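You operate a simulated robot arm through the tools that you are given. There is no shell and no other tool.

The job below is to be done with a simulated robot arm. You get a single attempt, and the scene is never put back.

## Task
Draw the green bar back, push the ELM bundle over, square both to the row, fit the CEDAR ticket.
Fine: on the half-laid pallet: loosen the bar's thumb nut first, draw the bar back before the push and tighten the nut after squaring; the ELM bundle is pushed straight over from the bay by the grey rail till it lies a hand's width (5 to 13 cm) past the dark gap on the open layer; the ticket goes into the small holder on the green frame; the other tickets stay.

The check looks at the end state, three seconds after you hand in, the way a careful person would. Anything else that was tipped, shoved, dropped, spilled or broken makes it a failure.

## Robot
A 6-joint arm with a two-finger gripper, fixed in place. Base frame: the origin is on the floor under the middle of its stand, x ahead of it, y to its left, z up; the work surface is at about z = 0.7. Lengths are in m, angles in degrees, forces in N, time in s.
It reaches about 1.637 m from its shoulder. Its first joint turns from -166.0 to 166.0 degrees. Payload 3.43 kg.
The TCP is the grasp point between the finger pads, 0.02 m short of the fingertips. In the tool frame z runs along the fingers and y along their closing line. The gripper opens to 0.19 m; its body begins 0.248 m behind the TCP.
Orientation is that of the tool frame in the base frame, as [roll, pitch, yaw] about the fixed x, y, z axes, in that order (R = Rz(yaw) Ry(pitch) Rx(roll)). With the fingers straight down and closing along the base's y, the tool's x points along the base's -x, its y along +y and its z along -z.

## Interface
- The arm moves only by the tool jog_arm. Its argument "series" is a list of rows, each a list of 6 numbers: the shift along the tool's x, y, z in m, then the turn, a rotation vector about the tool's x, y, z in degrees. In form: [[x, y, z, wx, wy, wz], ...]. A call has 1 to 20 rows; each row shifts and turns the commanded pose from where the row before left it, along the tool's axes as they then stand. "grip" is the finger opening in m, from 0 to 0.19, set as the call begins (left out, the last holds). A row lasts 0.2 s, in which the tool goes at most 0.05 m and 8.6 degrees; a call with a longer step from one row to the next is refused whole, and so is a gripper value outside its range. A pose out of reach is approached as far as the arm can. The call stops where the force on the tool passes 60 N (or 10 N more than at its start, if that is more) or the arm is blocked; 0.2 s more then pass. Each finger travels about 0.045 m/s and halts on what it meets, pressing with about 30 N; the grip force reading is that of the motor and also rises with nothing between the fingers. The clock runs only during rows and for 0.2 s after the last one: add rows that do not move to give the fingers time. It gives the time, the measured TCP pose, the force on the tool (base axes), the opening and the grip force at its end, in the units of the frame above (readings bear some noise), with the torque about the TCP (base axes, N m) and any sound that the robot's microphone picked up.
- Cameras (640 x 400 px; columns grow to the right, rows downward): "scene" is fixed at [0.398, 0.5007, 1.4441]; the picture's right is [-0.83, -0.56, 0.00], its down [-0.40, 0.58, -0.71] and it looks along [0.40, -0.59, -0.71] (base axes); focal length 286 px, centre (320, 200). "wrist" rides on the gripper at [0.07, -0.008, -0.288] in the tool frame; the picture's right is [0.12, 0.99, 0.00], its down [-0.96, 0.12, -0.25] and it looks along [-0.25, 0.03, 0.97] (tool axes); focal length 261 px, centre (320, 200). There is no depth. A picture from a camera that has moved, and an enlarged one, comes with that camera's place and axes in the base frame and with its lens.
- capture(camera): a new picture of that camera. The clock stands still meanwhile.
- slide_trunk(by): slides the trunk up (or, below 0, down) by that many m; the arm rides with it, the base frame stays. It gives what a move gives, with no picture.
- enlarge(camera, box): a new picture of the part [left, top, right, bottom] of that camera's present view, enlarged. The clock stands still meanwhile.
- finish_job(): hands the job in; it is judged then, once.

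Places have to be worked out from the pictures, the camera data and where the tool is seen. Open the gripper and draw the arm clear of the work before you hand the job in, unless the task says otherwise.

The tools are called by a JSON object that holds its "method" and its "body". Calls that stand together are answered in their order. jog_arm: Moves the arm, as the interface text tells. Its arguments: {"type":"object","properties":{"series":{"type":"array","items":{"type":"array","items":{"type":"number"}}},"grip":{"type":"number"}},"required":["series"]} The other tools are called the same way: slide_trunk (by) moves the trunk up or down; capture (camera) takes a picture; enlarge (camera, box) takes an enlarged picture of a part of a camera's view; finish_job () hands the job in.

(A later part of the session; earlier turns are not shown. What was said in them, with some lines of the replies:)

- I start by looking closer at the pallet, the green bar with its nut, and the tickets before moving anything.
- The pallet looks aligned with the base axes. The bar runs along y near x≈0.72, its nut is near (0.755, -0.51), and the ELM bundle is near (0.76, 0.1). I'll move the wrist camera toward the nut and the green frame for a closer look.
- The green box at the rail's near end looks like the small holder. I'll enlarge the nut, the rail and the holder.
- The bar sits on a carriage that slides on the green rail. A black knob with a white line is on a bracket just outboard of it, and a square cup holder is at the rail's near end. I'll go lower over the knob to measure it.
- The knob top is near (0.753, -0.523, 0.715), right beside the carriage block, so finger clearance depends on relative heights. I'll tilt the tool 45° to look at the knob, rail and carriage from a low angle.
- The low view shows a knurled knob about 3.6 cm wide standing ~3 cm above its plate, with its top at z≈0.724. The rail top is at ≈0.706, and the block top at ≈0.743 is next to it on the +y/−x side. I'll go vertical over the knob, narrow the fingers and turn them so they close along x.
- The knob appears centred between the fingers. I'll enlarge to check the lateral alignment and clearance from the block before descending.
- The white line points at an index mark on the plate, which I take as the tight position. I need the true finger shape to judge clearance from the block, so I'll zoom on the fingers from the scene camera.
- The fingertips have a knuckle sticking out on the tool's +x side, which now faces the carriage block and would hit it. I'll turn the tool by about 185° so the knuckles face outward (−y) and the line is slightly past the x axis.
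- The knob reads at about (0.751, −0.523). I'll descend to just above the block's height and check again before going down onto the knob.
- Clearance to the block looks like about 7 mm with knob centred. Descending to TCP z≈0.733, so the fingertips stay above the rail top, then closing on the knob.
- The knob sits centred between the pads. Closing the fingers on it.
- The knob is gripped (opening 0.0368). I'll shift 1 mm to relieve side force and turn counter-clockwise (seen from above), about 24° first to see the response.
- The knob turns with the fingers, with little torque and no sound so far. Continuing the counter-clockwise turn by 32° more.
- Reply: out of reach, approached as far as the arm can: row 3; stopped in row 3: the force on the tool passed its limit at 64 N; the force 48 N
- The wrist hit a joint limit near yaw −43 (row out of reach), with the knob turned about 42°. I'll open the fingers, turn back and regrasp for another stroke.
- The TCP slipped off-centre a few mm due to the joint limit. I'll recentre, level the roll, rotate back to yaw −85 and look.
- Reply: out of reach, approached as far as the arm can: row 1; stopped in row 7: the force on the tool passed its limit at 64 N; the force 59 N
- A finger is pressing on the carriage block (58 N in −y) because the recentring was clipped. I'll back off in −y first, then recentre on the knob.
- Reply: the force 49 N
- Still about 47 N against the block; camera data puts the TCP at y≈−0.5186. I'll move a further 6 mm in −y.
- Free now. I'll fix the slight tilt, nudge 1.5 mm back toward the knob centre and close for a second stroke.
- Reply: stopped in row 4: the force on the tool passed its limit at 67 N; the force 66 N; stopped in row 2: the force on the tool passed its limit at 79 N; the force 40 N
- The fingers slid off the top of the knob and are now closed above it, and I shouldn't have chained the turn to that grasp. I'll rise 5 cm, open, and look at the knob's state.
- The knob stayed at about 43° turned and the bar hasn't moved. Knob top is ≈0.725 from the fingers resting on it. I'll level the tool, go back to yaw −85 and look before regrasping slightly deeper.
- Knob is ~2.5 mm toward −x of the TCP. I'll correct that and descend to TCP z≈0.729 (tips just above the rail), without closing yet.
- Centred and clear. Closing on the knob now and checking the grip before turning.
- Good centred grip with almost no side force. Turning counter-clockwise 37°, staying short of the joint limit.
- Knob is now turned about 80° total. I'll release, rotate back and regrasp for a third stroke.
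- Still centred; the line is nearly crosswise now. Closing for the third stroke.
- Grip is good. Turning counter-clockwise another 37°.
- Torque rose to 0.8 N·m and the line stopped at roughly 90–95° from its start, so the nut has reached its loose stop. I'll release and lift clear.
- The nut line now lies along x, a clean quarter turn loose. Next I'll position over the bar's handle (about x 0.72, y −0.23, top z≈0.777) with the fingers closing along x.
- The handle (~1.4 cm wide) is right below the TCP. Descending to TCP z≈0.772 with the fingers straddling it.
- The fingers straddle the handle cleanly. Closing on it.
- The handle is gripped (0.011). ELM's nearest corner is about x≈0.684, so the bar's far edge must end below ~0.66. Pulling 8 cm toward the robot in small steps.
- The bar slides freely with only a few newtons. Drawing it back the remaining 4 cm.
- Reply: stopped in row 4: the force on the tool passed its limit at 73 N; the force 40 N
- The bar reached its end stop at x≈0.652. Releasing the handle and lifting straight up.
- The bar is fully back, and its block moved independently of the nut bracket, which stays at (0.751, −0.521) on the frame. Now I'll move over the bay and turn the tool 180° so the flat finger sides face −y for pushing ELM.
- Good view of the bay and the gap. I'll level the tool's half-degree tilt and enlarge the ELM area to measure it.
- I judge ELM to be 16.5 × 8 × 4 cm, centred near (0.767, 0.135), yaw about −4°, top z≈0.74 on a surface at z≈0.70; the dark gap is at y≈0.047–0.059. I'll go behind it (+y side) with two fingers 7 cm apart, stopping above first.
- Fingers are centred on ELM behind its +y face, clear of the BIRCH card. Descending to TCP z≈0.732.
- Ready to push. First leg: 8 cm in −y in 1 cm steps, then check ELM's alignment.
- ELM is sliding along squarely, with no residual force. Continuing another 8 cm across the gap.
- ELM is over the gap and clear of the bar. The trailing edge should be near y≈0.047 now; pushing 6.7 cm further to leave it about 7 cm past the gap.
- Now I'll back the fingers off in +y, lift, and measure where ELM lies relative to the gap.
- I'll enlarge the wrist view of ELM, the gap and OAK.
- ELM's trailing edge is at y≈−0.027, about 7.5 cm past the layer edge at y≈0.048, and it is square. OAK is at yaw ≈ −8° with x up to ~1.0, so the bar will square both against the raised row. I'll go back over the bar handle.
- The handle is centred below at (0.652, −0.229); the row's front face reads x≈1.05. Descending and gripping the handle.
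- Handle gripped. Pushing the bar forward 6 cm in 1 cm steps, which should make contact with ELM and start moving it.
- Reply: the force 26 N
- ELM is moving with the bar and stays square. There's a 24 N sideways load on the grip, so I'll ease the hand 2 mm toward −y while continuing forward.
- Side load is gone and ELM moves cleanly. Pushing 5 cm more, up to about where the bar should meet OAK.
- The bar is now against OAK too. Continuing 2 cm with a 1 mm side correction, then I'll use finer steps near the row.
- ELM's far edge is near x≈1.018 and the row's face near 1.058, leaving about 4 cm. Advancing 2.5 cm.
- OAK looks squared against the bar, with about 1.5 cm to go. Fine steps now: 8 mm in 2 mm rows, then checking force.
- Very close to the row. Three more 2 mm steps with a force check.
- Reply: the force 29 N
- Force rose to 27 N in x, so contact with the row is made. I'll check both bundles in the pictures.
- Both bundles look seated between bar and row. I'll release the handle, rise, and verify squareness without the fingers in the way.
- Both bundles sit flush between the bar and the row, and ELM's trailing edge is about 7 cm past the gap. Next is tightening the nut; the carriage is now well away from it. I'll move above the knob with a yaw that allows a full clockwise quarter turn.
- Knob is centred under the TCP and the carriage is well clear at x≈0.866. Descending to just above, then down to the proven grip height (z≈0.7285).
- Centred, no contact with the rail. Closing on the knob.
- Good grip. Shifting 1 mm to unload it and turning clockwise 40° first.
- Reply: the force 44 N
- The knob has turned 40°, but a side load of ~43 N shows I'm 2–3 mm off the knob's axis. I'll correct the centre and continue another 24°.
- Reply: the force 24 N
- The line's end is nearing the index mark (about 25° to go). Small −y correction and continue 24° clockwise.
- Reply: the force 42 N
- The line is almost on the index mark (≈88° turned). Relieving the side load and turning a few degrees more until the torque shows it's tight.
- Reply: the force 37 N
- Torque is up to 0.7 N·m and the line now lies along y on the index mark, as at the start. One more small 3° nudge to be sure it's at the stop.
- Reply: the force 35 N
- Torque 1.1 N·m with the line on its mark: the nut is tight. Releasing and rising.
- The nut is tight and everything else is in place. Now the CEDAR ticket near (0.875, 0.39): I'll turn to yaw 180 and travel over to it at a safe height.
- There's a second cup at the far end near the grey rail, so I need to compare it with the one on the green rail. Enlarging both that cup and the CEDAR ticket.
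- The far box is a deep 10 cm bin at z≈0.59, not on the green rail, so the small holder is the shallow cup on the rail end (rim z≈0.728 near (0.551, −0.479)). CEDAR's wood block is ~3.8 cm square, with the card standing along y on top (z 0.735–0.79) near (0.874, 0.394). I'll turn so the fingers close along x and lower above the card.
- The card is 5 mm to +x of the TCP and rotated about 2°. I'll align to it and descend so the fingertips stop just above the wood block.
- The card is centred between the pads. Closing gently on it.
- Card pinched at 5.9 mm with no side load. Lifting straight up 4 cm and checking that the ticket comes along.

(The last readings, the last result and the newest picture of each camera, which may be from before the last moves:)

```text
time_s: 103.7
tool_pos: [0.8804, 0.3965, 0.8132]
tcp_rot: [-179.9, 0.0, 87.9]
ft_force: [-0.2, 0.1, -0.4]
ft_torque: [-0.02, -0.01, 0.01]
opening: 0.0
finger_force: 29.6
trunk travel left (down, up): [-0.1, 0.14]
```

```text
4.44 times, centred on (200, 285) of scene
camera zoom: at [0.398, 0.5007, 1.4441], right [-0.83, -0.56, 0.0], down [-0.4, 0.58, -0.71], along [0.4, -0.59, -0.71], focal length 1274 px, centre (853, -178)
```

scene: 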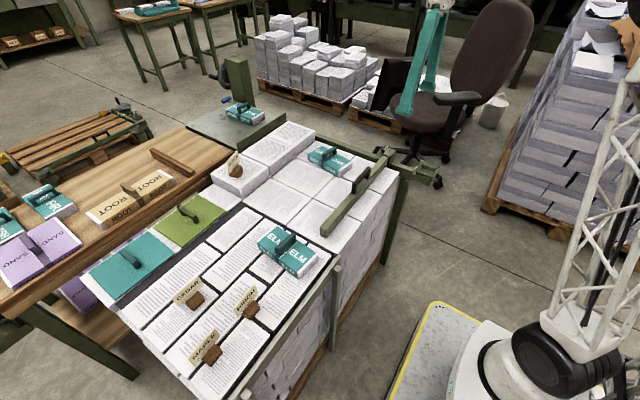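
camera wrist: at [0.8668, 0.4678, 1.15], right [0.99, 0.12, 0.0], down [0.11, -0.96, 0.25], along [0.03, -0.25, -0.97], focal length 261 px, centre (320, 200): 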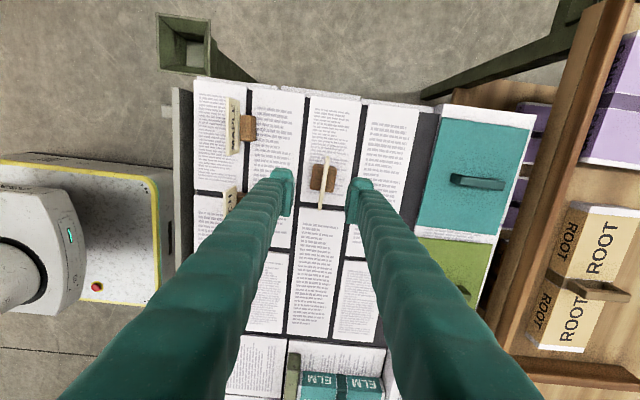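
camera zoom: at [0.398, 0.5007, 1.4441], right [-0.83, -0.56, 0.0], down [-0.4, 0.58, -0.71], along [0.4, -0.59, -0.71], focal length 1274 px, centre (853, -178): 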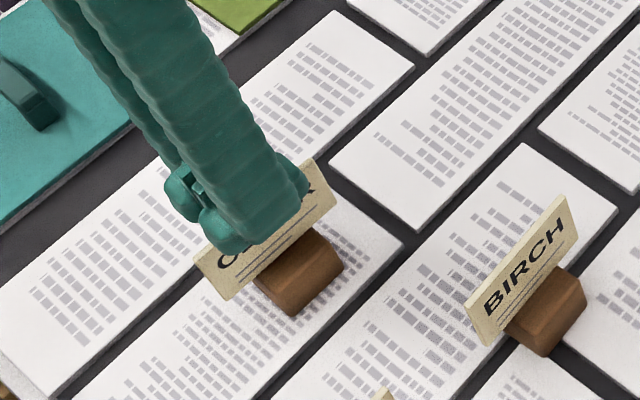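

The fingers slipped off and the ticket stayed in place: my estimate of the card height was too high. Recomputed, the card spans z≈0.727–0.777, so the pads only caught its top edge. I'll open and descend to z≈0.755 for a deeper pinch.

{"method": "jog_arm", "body": {"series": [[0, 0, 0, 0, 0, 0], [0, 0, 0, 0, 0, 0], [0, 0, 0, 0, 0, 0], [0, 0, 0.02, 0, 0, 0], [0, 0, 0.02, 0, 0, 0], [0, 0, 0.018, 0, 0, 0], [0, 0, 0, 0, 0, 0]], "grip": 0.05}}

{"method": "enlarge", "body": {"camera": "wrist", "box": [250, 110, 390, 250]}}

{"method": "enlarge", "body": {"camera": "scene", "box": [150, 240, 250, 330]}}

```text
time_s: 105.3
tool_pos: [0.8797, 0.3964, 0.7536]
tcp_rot: [179.9, 0.0, 87.9]
ft_force: [0.2, -0.1, 0.3]
ft_torque: [0.0, -0.01, 0.01]
opening: 0.0502
finger_force: 0.1
trunk travel left (down, up): [-0.1, 0.14]
```

```text
2.86 times, centred on (320, 180) of wrist
camera zoom: at [0.8755, 0.4692, 1.0399], right [1.0, 0.08, 0.0], down [0.08, -0.97, 0.25], along [0.02, -0.25, -0.97], focal length 745 px, centre (320, 257)
```

zoom: 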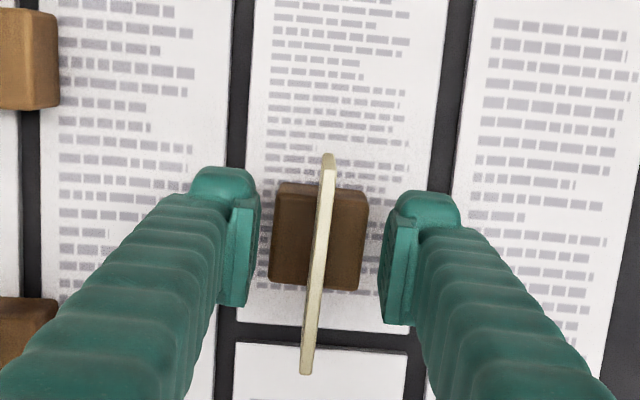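

```text
4.44 times, centred on (200, 285) of scene
camera zoom: at [0.398, 0.5007, 1.4441], right [-0.83, -0.56, 0.0], down [-0.4, 0.58, -0.71], along [0.4, -0.59, -0.71], focal length 1274 px, centre (853, -178)
```

zoom: 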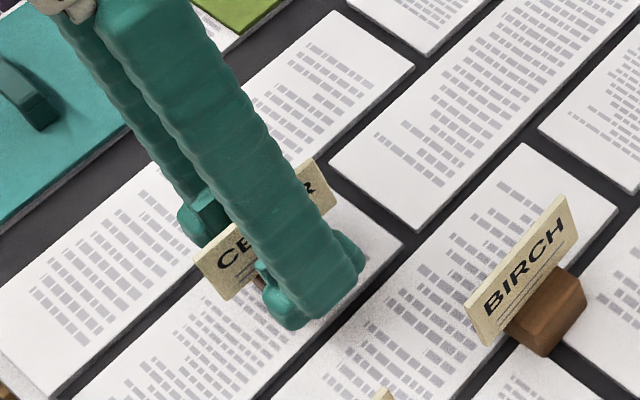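

Card centred again, tips just above the block. Closing for the deeper pinch.

{"method": "jog_arm", "body": {"series": [[0, 0, 0, 0, 0, 0], [0, 0, 0, 0, 0, 0], [0, 0, 0, 0, 0, 0], [0, 0, 0, 0, 0, 0], [0, 0, 0, 0, 0, 0]], "grip": 0.0}}

```text
time_s: 106.5
tool_pos: [0.8799, 0.3976, 0.7537]
tcp_rot: [-179.9, 0.0, 88.0]
ft_force: [0.4, -1.0, 0.3]
ft_torque: [0.0, -0.01, 0.01]
opening: 0.0061
finger_force: 29.9
trunk travel left (down, up): [-0.1, 0.14]
```

Holding at 6.1 mm. Lifting slowly by 2 cm and checking the opening and picture.

{"method": "jog_arm", "body": {"series": [[0, 0, -0.004, 0, 0, 0], [0, 0, -0.004, 0, 0, 0], [0, 0, -0.004, 0, 0, 0], [0, 0, -0.004, 0, 0, 0], [0, 0, -0.004, 0, 0, 0]]}}

{"method": "enlarge", "body": {"camera": "scene", "box": [150, 240, 250, 330]}}

```text
time_s: 107.7
tool_pos: [0.8797, 0.3984, 0.7746]
tcp_rot: [180.0, 0.0, 88.1]
ft_force: [0.4, 0.0, -0.7]
ft_torque: [0.02, 0.0, 0.02]
opening: 0.0062
finger_force: 29.9
trunk travel left (down, up): [-0.1, 0.14]
```

```text
4.44 times, centred on (200, 285) of scene
camera zoom: at [0.398, 0.5007, 1.4441], right [-0.83, -0.56, 0.0], down [-0.4, 0.58, -0.71], along [0.4, -0.59, -0.71], focal length 1274 px, centre (853, -178)
```

zoom: 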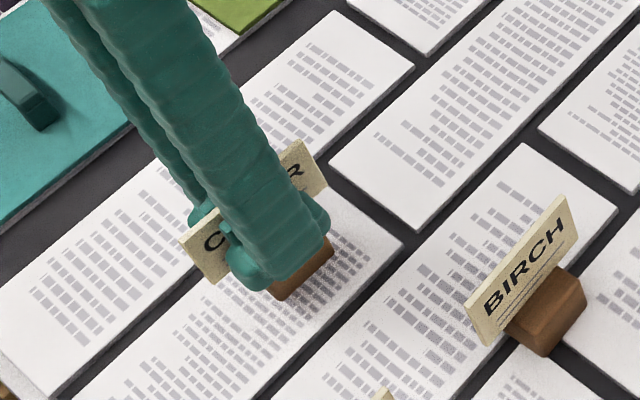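

The ticket is lifting with the grip. Raising it to a travel height with gentle steps.

{"method": "jog_arm", "body": {"series": [[0, 0, -0.01, 0, 0, 0], [0, 0, -0.015, 0, 0, 0], [0, 0, -0.02, 0, 0, 0], [0, 0, -0.02, 0, 0, 0], [0, 0, -0.02, 0, 0, 0], [0, 0, -0.02, 0, 0, 0], [0, 0, -0.02, 0, 0, 0], [0, 0, -0.02, 0, 0, 0], [0, 0, -0.02, 0, 0, 0], [0, 0, -0.01, 0, 0, -2], [0, 0, 0, 0, 0, 0]]}}

{"method": "enlarge", "body": {"camera": "scene", "box": [130, 200, 270, 330]}}

{"method": "enlarge", "body": {"camera": "wrist", "box": [250, 110, 390, 250]}}

```text
time_s: 110.1
tool_pos: [0.8799, 0.3956, 0.9506]
tcp_rot: [180.0, 0.0, 89.9]
ft_force: [0.0, 0.6, -0.1]
ft_torque: [-0.05, 0.02, 0.02]
opening: 0.0059
finger_force: 30.0
trunk travel left (down, up): [-0.1, 0.14]
```

```text
3.08 times, centred on (200, 265) of scene
camera zoom: at [0.398, 0.5007, 1.4441], right [-0.83, -0.56, 0.0], down [-0.4, 0.58, -0.71], along [0.4, -0.59, -0.71], focal length 882 px, centre (689, 0)
```

zoom: 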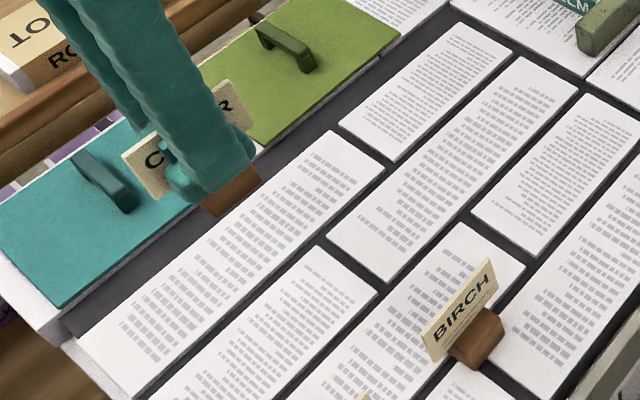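

```text
2.86 times, centred on (320, 180) of wrist
camera zoom: at [0.8729, 0.4674, 1.2367], right [0.99, 0.12, 0.0], down [0.11, -0.96, 0.25], along [0.03, -0.25, -0.97], focal length 745 px, centre (320, 257)
```

zoom: 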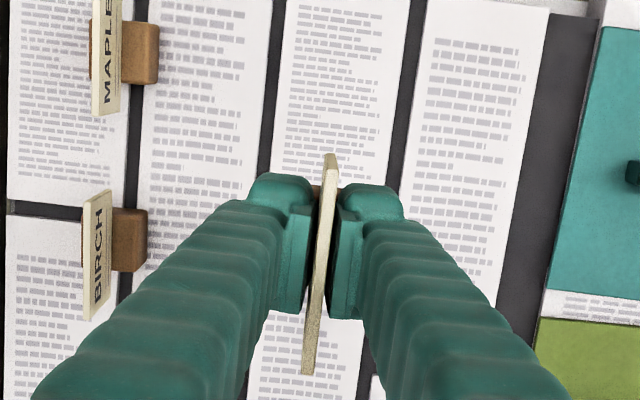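

Ticket is held firmly and centred. Travelling to above the green cup at about (0.551, −0.479), in two legs at z≈0.95.

{"method": "jog_arm", "body": {"series": [[-0.02, -0.0075, 0, 0, 0, 0], [-0.0365, -0.0137, 0, 0, 0, 0], [-0.0365, -0.0137, 0, 0, 0, 0], [-0.0365, -0.0137, 0, 0, 0, 0], [-0.0365, -0.0137, 0, 0, 0, 0], [-0.0365, -0.0137, 0, 0, 0, 0], [-0.0365, -0.0137, 0, 0, 0, 0], [-0.0365, -0.0137, 0, 0, 0, 0], [-0.0365, -0.0137, 0, 0, 0, 0], [-0.0365, -0.0137, 0, 0, 0, 0], [-0.0365, -0.0137, 0, 0, 0, 0], [-0.0365, -0.0137, 0, 0, 0, 0]]}}

{"method": "jog_arm", "body": {"series": [[-0.0365, -0.0137, 0, 0, 0, 0], [-0.0365, -0.0137, 0, 0, 0, 0], [-0.0365, -0.0137, 0, 0, 0, 0], [-0.0365, -0.0137, 0, 0, 0, 0], [-0.0365, -0.0137, 0, 0, 0, 0], [-0.0365, -0.0137, 0, 0, 0, 0], [-0.0365, -0.0137, 0, 0, 0, 0], [-0.0365, -0.0137, 0, 0, 0, 0], [-0.0365, -0.0137, 0, 0, 0, 0], [-0.0365, -0.0137, 0, 0, 0, 0], [-0.0365, -0.0137, 0, 0, 0, 0], [-0.0365, -0.0137, 0, 0, 0, 0], [-0.0165, -0.0062, 0, 0, 0, 0], [0, 0, 0, 0, 0, 0]]}}

{"method": "capture", "body": {"camera": "wrist"}}

{"method": "enlarge", "body": {"camera": "scene", "box": [350, 80, 510, 220]}}

```text
time_s: 112.7
tool_pos: [0.7233, -0.0237, 0.9479]
tcp_rot: [180.0, 0.0, 89.9]
ft_force: [0.1, 0.7, 0.2]
ft_torque: [-0.11, 0.08, -0.03]
opening: 0.0059
finger_force: 30.0
trunk travel left (down, up): [-0.1, 0.14]
```

```text
time_s: 115.7
tool_pos: [0.5518, -0.4796, 0.948]
tcp_rot: [180.0, 0.1, 90.0]
ft_force: [0.5, -0.9, -1.0]
ft_torque: [0.01, 0.01, 0.02]
opening: 0.006
finger_force: 29.6
trunk travel left (down, up): [-0.1, 0.14]
```

```text
taken
camera wrist: at [0.5438, -0.4079, 1.234], right [0.99, 0.12, 0.0], down [0.11, -0.96, 0.25], along [0.03, -0.25, -0.97], focal length 261 px, centre (320, 200)
```

wrist: 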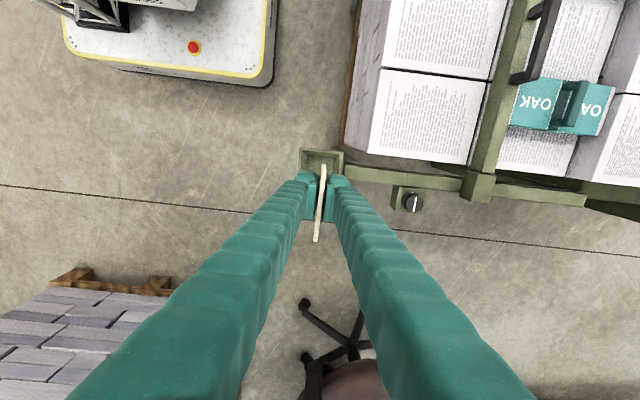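

```text
2.86 times, centred on (430, 150) of scene
camera zoom: at [0.398, 0.5007, 1.4441], right [-0.83, -0.56, 0.0], down [-0.4, 0.58, -0.71], along [0.4, -0.59, -0.71], focal length 819 px, centre (6, 343)
```

zoom: 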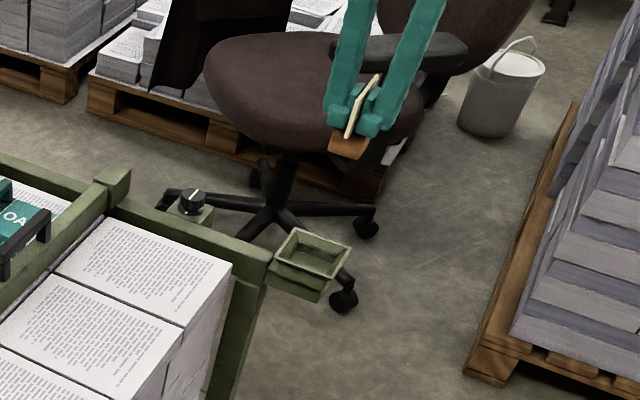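

Above the cup. I'll enlarge to measure the cup's rim relative to the ticket.

{"method": "enlarge", "body": {"camera": "wrist", "box": [270, 120, 370, 220]}}

{"method": "enlarge", "body": {"camera": "scene", "box": [400, 150, 460, 200]}}

```text
4.00 times, centred on (320, 170) of wrist
camera zoom: at [0.5438, -0.4079, 1.234], right [0.99, 0.12, 0.0], down [0.11, -0.96, 0.25], along [0.03, -0.25, -0.97], focal length 1043 px, centre (320, 320)
```

zoom: 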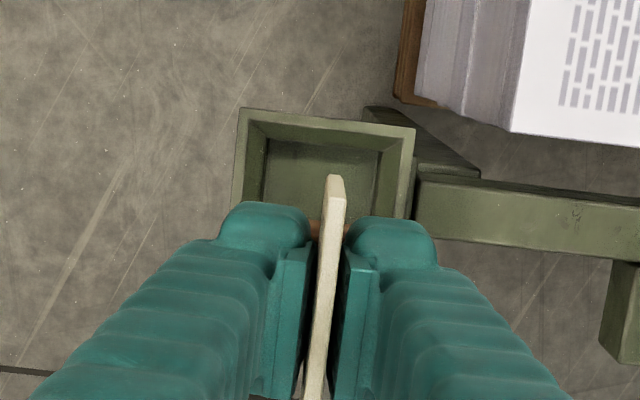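

```text
8.00 times, centred on (430, 175) of scene
camera zoom: at [0.398, 0.5007, 1.4441], right [-0.83, -0.56, 0.0], down [-0.4, 0.58, -0.71], along [0.4, -0.59, -0.71], focal length 2292 px, centre (-560, 400)
```

zoom: 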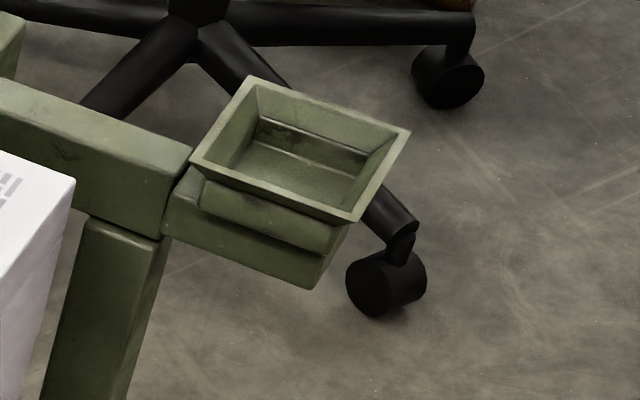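

The cup rim outer spans x≈0.508–0.591, y≈−0.521 to −0.439 (centre about (0.550, −0.480)) with the rim at z≈0.729. I'll shift 1.5 mm and lower so the block's bottom is just above the rim.

{"method": "jog_arm", "body": {"series": [[0, -0.0015, 0.03, 0, 0, 0], [0, 0, 0.04, 0, 0, 0], [0, 0, 0.04, 0, 0, 0], [0, 0, 0.035, 0, 0, 0], [0, 0, 0, 0, 0, 0]]}}

{"method": "enlarge", "body": {"camera": "wrist", "box": [260, 100, 380, 220]}}

{"method": "enlarge", "body": {"camera": "scene", "box": [390, 120, 470, 200]}}

```text
time_s: 116.9
tool_pos: [0.5495, -0.4804, 0.8055]
tcp_rot: [-179.9, 0.0, 90.0]
ft_force: [-0.3, -0.2, -0.6]
ft_torque: [-0.01, 0.03, -0.04]
opening: 0.0062
finger_force: 30.1
trunk travel left (down, up): [-0.1, 0.14]
```

```text
3.33 times, centred on (320, 160) of wrist
camera zoom: at [0.5428, -0.4084, 1.092], right [0.99, 0.12, 0.0], down [0.11, -0.96, 0.25], along [0.03, -0.25, -0.97], focal length 869 px, centre (320, 333)
```

zoom: 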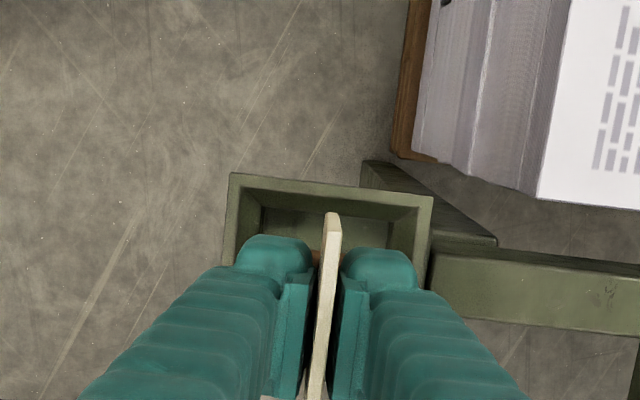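

```text
5.00 times, centred on (430, 160) of scene
camera zoom: at [0.398, 0.5007, 1.4441], right [-0.83, -0.56, 0.0], down [-0.4, 0.58, -0.71], along [0.4, -0.59, -0.71], focal length 1433 px, centre (-230, 400)
```

zoom: 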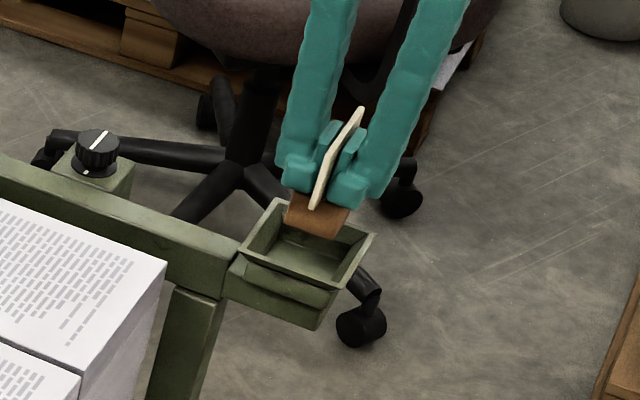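

The block is lined up over the cup opening. Lowering 3.5 cm in 7 mm steps.

{"method": "jog_arm", "body": {"series": [[-0.0015, 0, 0.007, 0, 0, 0], [0, 0, 0.007, 0, 0, 0], [0, 0, 0.007, 0, 0, 0], [0, 0, 0.007, 0, 0, 0], [0, 0, 0.007, 0, 0, 0], [0, 0, 0, 0, 0, 0]]}}

{"method": "enlarge", "body": {"camera": "scene", "box": [390, 120, 470, 200]}}

{"method": "enlarge", "body": {"camera": "wrist", "box": [260, 100, 380, 220]}}

```text
time_s: 118.3
tool_pos: [0.5494, -0.4802, 0.7688]
tcp_rot: [180.0, -0.1, 90.0]
ft_force: [0.2, -0.1, -0.9]
ft_torque: [-0.01, -0.01, 0.03]
opening: 0.006
finger_force: 30.0
trunk travel left (down, up): [-0.1, 0.14]
```

```text
5.00 times, centred on (430, 160) of scene
camera zoom: at [0.398, 0.5007, 1.4441], right [-0.83, -0.56, 0.0], down [-0.4, 0.58, -0.71], along [0.4, -0.59, -0.71], focal length 1433 px, centre (-230, 400)
```

zoom: 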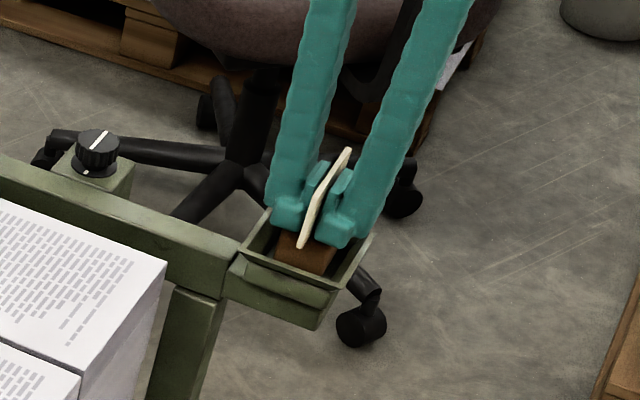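

```text
3.33 times, centred on (320, 160) of wrist
camera zoom: at [0.5422, -0.4087, 1.055], right [0.99, 0.12, 0.0], down [0.11, -0.96, 0.25], along [0.03, -0.25, -0.97], focal length 869 px, centre (320, 333)
```

zoom: 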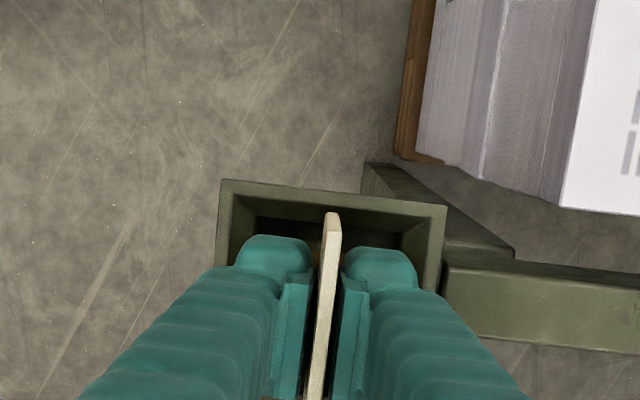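

Block is going into the cup with no contact force. Lowering in 3 mm steps until it touches down.

{"method": "jog_arm", "body": {"series": [[0, 0, 0.003, 0, 0, 0], [0, 0, 0.003, 0, 0, 0], [0, 0, 0.003, 0, 0, 0]]}}

{"method": "enlarge", "body": {"camera": "scene", "box": [400, 140, 460, 200]}}

```text
time_s: 119.1
tool_pos: [0.5494, -0.4807, 0.7596]
tcp_rot: [-180.0, 0.0, 90.0]
ft_force: [0.0, 0.0, -0.2]
ft_torque: [-0.01, 0.02, -0.01]
opening: 0.0059
finger_force: 29.9
trunk travel left (down, up): [-0.1, 0.14]
```

```text
6.67 times, centred on (430, 170) of scene
camera zoom: at [0.398, 0.5007, 1.4441], right [-0.83, -0.56, 0.0], down [-0.4, 0.58, -0.71], along [0.4, -0.59, -0.71], focal length 1910 px, centre (-413, 400)
```

zoom: 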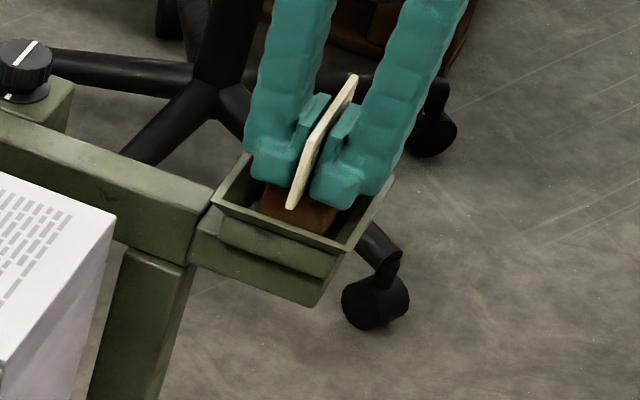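

Still no contact. Three more 3 mm steps.

{"method": "jog_arm", "body": {"series": [[0, 0, 0.003, 0, 0, 0], [0, 0, 0.003, 0, 0, 0]]}}

```text
time_s: 119.7
tool_pos: [0.549, -0.4797, 0.7583]
tcp_rot: [179.8, 0.2, 90.0]
ft_force: [-0.1, 1.1, 45.8]
ft_torque: [0.1, 0.02, 0.02]
opening: 0.006
finger_force: 30.3
trunk travel left (down, up): [-0.1, 0.14]
```

Touchdown: 46 N upward at z≈0.758. I'll back off 3 mm to unload, then open the fingers slightly so the ticket settles.

{"method": "jog_arm", "body": {"series": [[0, 0, -0.003, 0, 0, 0], [0, 0, -0.001, 0, 0, 0]]}}

{"method": "enlarge", "body": {"camera": "scene", "box": [400, 140, 460, 200]}}

{"method": "enlarge", "body": {"camera": "wrist", "box": [260, 100, 380, 220]}}

```text
time_s: 120.3
tool_pos: [0.5477, -0.4799, 0.7584]
tcp_rot: [180.0, -0.1, 90.0]
ft_force: [2.7, 1.8, 25.2]
ft_torque: [-0.06, -0.05, 0.0]
opening: 0.0061
finger_force: 29.9
trunk travel left (down, up): [-0.1, 0.14]
```

```text
6.67 times, centred on (430, 170) of scene
camera zoom: at [0.398, 0.5007, 1.4441], right [-0.83, -0.56, 0.0], down [-0.4, 0.58, -0.71], along [0.4, -0.59, -0.71], focal length 1910 px, centre (-413, 400)
```

zoom: 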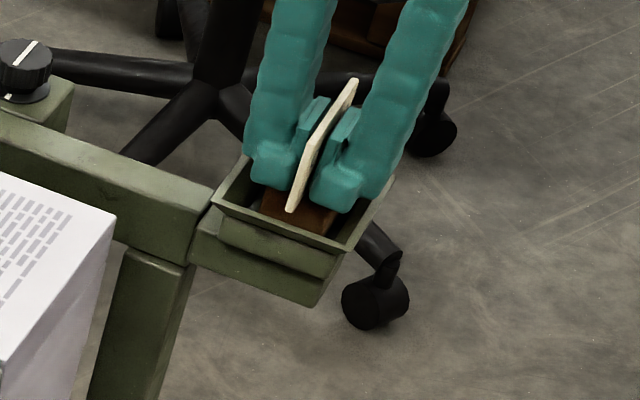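

```text
3.33 times, centred on (320, 160) of wrist
camera zoom: at [0.5412, -0.4085, 1.0444], right [0.99, 0.12, 0.0], down [0.11, -0.96, 0.25], along [0.03, -0.25, -0.97], focal length 869 px, centre (320, 333)
```

zoom: 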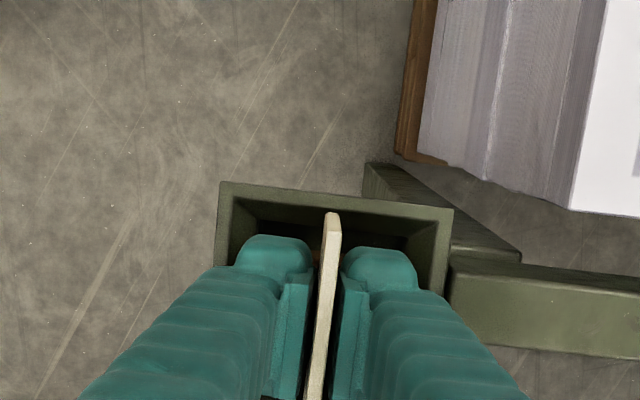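

Still 25 N; raising 2 mm more to unload, then opening.

{"method": "jog_arm", "body": {"series": [[0, 0, -0.0018, 0, 0, 0], [0, 0, 0, 0, 0, 0]]}}

```text
time_s: 120.9
tool_pos: [0.5485, -0.4809, 0.7595]
tcp_rot: [-179.9, -0.1, 89.9]
ft_force: [-0.1, 0.4, -0.5]
ft_torque: [0.03, 0.0, -0.01]
opening: 0.006
finger_force: 30.4
trunk travel left (down, up): [-0.1, 0.14]
```

Unloaded now. Opening the fingers to release the ticket in the cup.

{"method": "jog_arm", "body": {"series": [[0, 0, 0, 0, 0, 0], [0, 0, 0, 0, 0, 0], [0, 0, 0, 0, 0, 0], [0, 0, 0, 0, 0, 0]], "grip": 0.04}}

{"method": "enlarge", "body": {"camera": "scene", "box": [400, 140, 460, 200]}}

{"method": "enlarge", "body": {"camera": "wrist", "box": [260, 100, 380, 220]}}

```text
time_s: 121.9
tool_pos: [0.5489, -0.4807, 0.7603]
tcp_rot: [179.9, 0.0, 90.0]
ft_force: [0.5, 0.1, 0.2]
ft_torque: [0.01, 0.0, -0.02]
opening: 0.0401
finger_force: 0.0
trunk travel left (down, up): [-0.1, 0.14]
```

```text
6.67 times, centred on (430, 170) of scene
camera zoom: at [0.398, 0.5007, 1.4441], right [-0.83, -0.56, 0.0], down [-0.4, 0.58, -0.71], along [0.4, -0.59, -0.71], focal length 1910 px, centre (-413, 400)
```

zoom: 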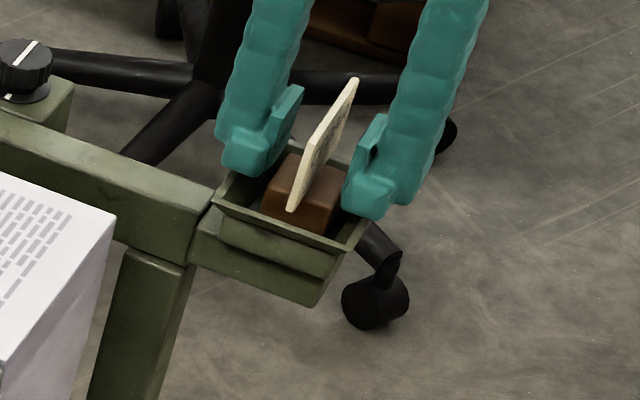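

```text
3.33 times, centred on (320, 160) of wrist
camera zoom: at [0.5416, -0.4092, 1.0464], right [0.99, 0.12, 0.0], down [0.11, -0.96, 0.25], along [0.03, -0.25, -0.97], focal length 869 px, centre (320, 333)
```

zoom: 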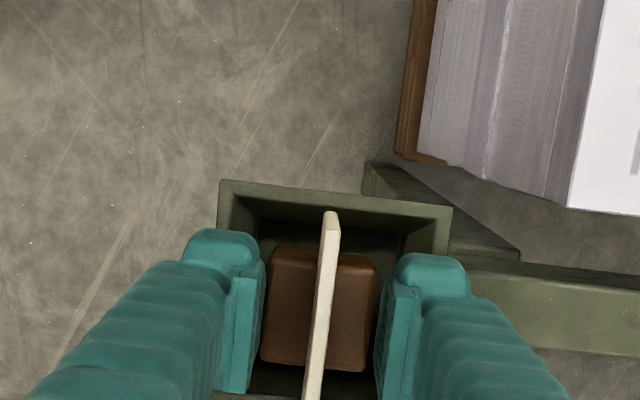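

The ticket stands upright in the cup. Lifting straight up and clear, then checking the whole scene.

{"method": "jog_arm", "body": {"series": [[0, 0, -0.01, 0, 0, 0], [0, 0, -0.02, 0, 0, 0], [0, 0, -0.04, 0, 0, 0], [0, 0, -0.045, 0, 0, 0], [0, 0, -0.045, 0, 0, 0], [0, 0, -0.045, 0, 0, 0], [0, 0, -0.045, 0, 0, 0], [0, 0, 0, 0, 0, 0]]}}

{"method": "capture", "body": {"camera": "wrist"}}

{"method": "capture", "body": {"camera": "scene"}}

{"method": "enlarge", "body": {"camera": "scene", "box": [380, 120, 460, 200]}}

```text
time_s: 123.7
tool_pos: [0.5487, -0.4803, 1.0091]
tcp_rot: [179.9, 0.0, 89.9]
ft_force: [1.0, -0.9, -0.8]
ft_torque: [-0.02, 0.01, 0.02]
opening: 0.04
finger_force: 0.1
trunk travel left (down, up): [-0.1, 0.14]
```

```text
taken
camera wrist: at [0.5424, -0.4094, 1.2963], right [0.99, 0.12, 0.0], down [0.11, -0.96, 0.25], along [0.03, -0.25, -0.97], focal length 261 px, centre (320, 200)
```

wrist: 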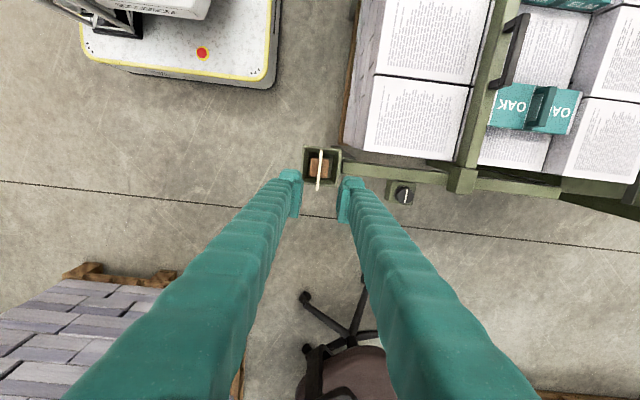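

```text
taken
```

scene: 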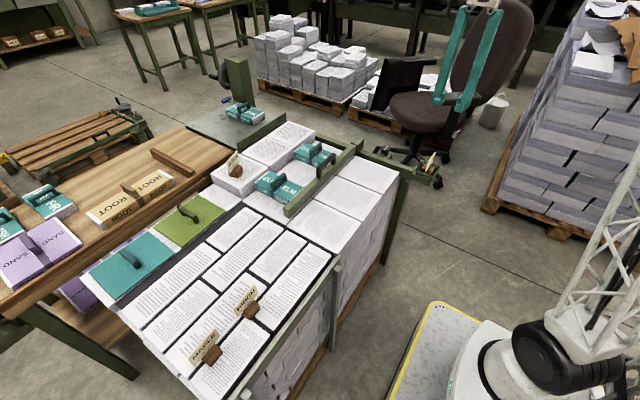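

```text
5.00 times, centred on (420, 160) of scene
camera zoom: at [0.398, 0.5007, 1.4441], right [-0.83, -0.56, 0.0], down [-0.4, 0.58, -0.71], along [0.4, -0.59, -0.71], focal length 1433 px, centre (-180, 400)
```

zoom: 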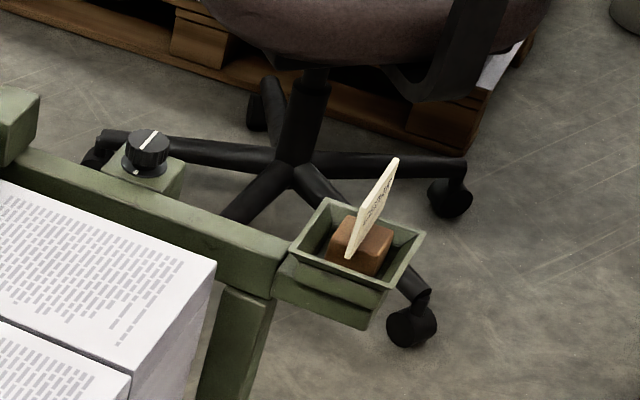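

The ticket is seated in the cup. I'll take one close look at the bundles, bar and row from above before handing in.

{"method": "jog_arm", "body": {"series": [[0.04, 0.03, -0.005, 0, 0, 0], [0.04, 0.03, -0.005, 0, 0, 0], [0.04, 0.03, -0.005, 0, 0, 0], [0.04, 0.03, -0.005, 0, 0, 0], [0.04, 0.03, -0.005, 0, 0, 0], [0.04, 0.03, -0.005, 0, 0, 0], [0.04, 0.03, 0, 0, 0, 0], [0.04, 0.03, 0, 0, 0, 0], [0, 0.03, 0, 0, 0, 0], [0, 0.03, 0, 0, 0, 0], [0, 0, 0, 0, 0, 0]], "grip": 0.19}}

{"method": "capture", "body": {"camera": "wrist"}}

{"method": "enlarge", "body": {"camera": "scene", "box": [210, 110, 400, 240]}}

```text
refused: row 1 steps farther than a row can; nothing moved
```

```text
taken
camera wrist: at [0.5424, -0.4094, 1.2963], right [0.99, 0.12, 0.0], down [0.11, -0.96, 0.25], along [0.03, -0.25, -0.97], focal length 261 px, centre (320, 200)
```

wrist: 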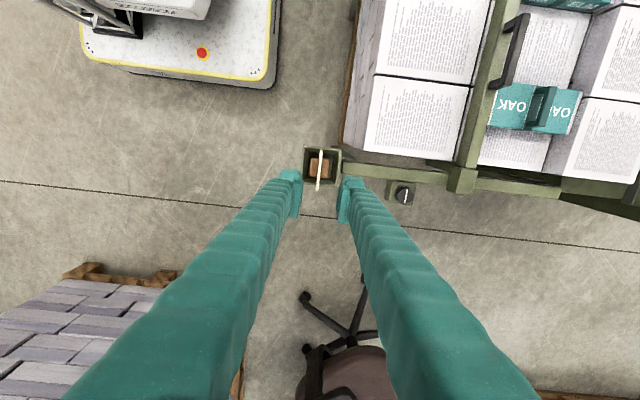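

```text
3.08 times, centred on (305, 175) of scene
camera zoom: at [0.398, 0.5007, 1.4441], right [-0.83, -0.56, 0.0], down [-0.4, 0.58, -0.71], along [0.4, -0.59, -0.71], focal length 882 px, centre (366, 277)
```

zoom: 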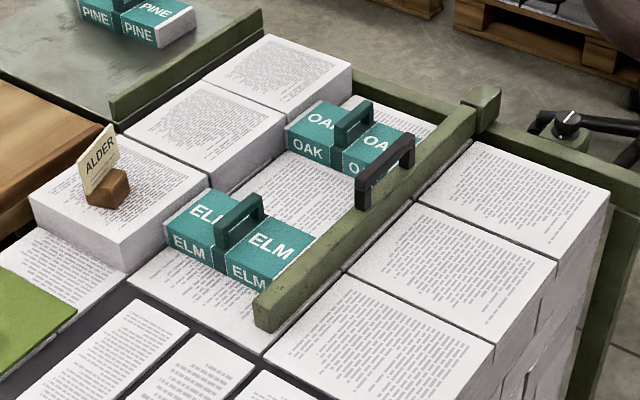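

That move was refused (row step slightly too long), nothing moved. Repeating with shorter steps.

{"method": "jog_arm", "body": {"series": [[0.03, 0.028, -0.005, 0, 0, 0], [0.03, 0.028, -0.005, 0, 0, 0], [0.03, 0.028, -0.005, 0, 0, 0], [0.03, 0.028, -0.005, 0, 0, 0], [0.03, 0.028, -0.005, 0, 0, 0], [0.03, 0.028, -0.005, 0, 0, 0], [0.03, 0.028, 0, 0, 0, 0], [0.03, 0.028, 0, 0, 0, 0], [0.03, 0.028, 0, 0, 0, 0], [0.03, 0.028, 0, 0, 0, 0], [0.03, 0.028, 0, 0, 0, 0], [0.03, 0.028, 0, 0, 0, 0], [0, 0, 0, 0, 0, 0]], "grip": 0.19}}

{"method": "capture", "body": {"camera": "wrist"}}

{"method": "enlarge", "body": {"camera": "wrist", "box": [230, 120, 420, 400]}}

```text
time_s: 126.5
tool_pos: [0.8872, -0.121, 1.0411]
tcp_rot: [180.0, 0.0, 90.1]
ft_force: [0.8, -0.4, -0.4]
ft_torque: [0.03, 0.05, 0.01]
opening: 0.1898
finger_force: 0.1
trunk travel left (down, up): [-0.1, 0.14]
```

```text
taken
camera wrist: at [0.8792, -0.049, 1.3261], right [0.99, 0.12, 0.0], down [0.12, -0.96, 0.25], along [0.03, -0.25, -0.97], focal length 261 px, centre (320, 200)
```

wrist: 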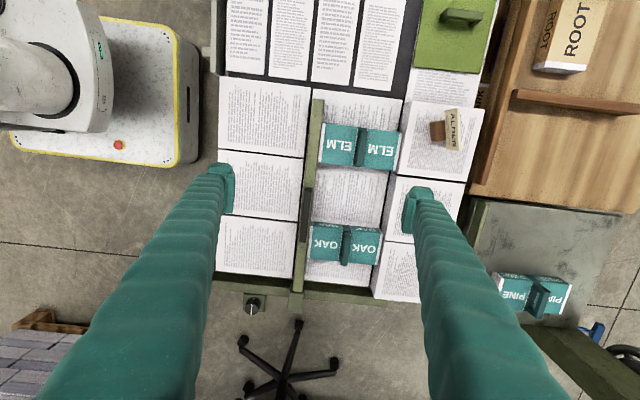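

```text
1.43 times, centred on (325, 260) of wrist
camera zoom: at [0.8792, -0.049, 1.3261], right [0.99, 0.12, 0.0], down [0.12, -0.96, 0.25], along [0.03, -0.25, -0.97], focal length 372 px, centre (313, 114)
```

zoom: 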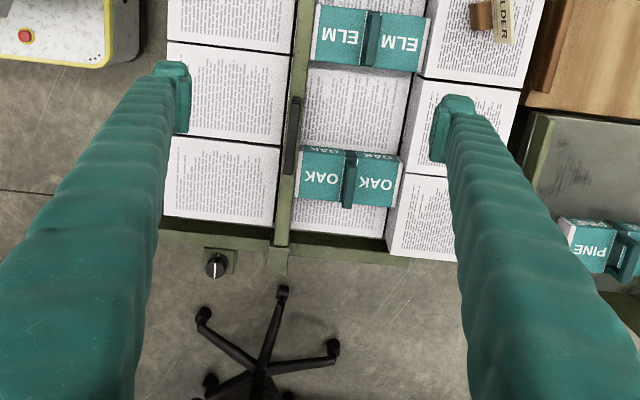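

Everything looks right: ELM and OAK are square between the bar and the row, the nut line is on its mark, and the other tickets are untouched. Drawing the arm up and back clear of the pallet.

{"method": "jog_arm", "body": {"series": [[0, 0, -0.04, 0, 0, 0], [0, 0, -0.04, 0, 0, 0], [0, -0.04, -0.01, 0, 0, 0], [0, -0.04, -0.01, 0, 0, 0], [0, -0.04, -0.01, 0, 0, 0], [0, -0.04, 0, 0, 0, 0], [0, -0.04, 0, 0, 0, 0], [0, -0.04, 0, 0, 0, 0], [0, -0.04, 0, 0, 0, 0], [0, -0.04, 0, 0, 0, 0], [0, 0, 0, 0, 0, 0]], "grip": 0.19}}

{"method": "capture", "body": {"camera": "scene"}}

{"method": "enlarge", "body": {"camera": "scene", "box": [210, 110, 450, 270]}}

```text
time_s: 128.9
tool_pos: [0.5658, -0.1168, 1.1514]
tcp_rot: [179.9, 0.0, 90.0]
ft_force: [0.1, 0.0, -0.5]
ft_torque: [-0.01, -0.02, -0.01]
opening: 0.1899
finger_force: 0.0
trunk travel left (down, up): [-0.1, 0.14]
```

```text
taken
```

scene: 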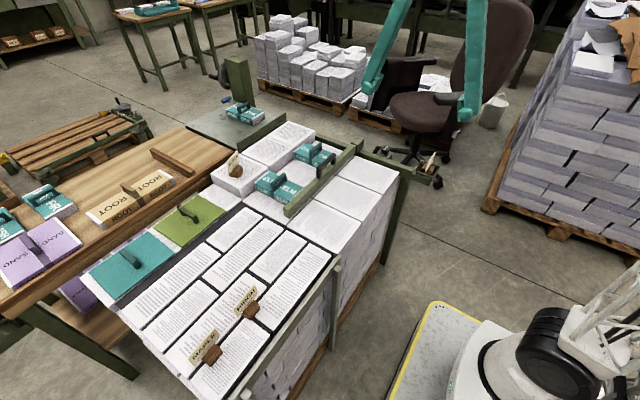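

```text
2.50 times, centred on (330, 190) of scene
camera zoom: at [0.398, 0.5007, 1.4441], right [-0.83, -0.56, 0.0], down [-0.4, 0.58, -0.71], along [0.4, -0.59, -0.71], focal length 716 px, centre (295, 225)
```

zoom: 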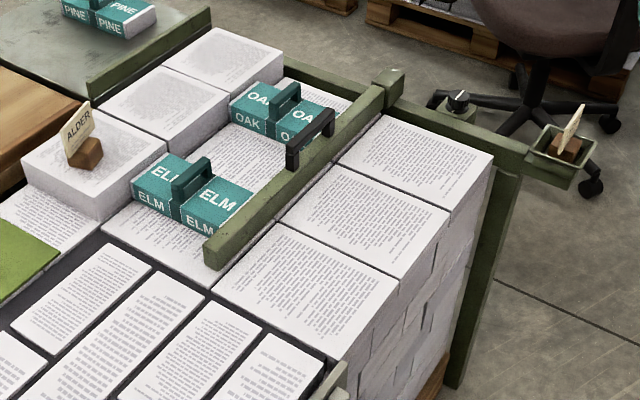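

The arm is clear with the gripper open. ELM and OAK are square against the row behind the bar, the nut is tight, CEDAR is in the cup, and BIRCH, MAPLE and ALDER are still in place. Handing in.

{"method": "finish_job", "body": {}}

```text
The job is handed in.
```

I finished the job and handed it in; the check hasn't reported a result back to me. This is how I left the pallet:

- **Bar and nut:** I loosened the thumb nut a quarter turn and drew the bar back to its end stop. After squaring, I turned the nut clockwise until the torque rose and its line was back on the index mark.
- **ELM bundle:** I pushed it straight over from the bay. By my reading of the pictures, its trailing edge lies about 7 cm past the dark gap, inside your 5 to 13 cm.
- **Squaring:** I took "both" to mean the ELM and OAK bundles. The bar pressed them flush against the raised row together, so OAK was moved as well. I stopped when the push reached about 27 N, and the row blocks did not appear to shift.
- **CEDAR ticket:** It stands upright in the small cup at the near end of the green rail. There is a second, deeper green bin near the grey rail, which I judged was not the holder you meant. BIRCH, MAPLE and ALDER were not touched.

A few things did not go cleanly:

- **Nut:** While I was loosening it, a finger pressed on the bar's carriage block, and the fingers slipped off the nut once.
- **Ticket:** My first pinch on the CEDAR card slipped off; a lower second pinch held.

I saw no damage or shifted parts from either.
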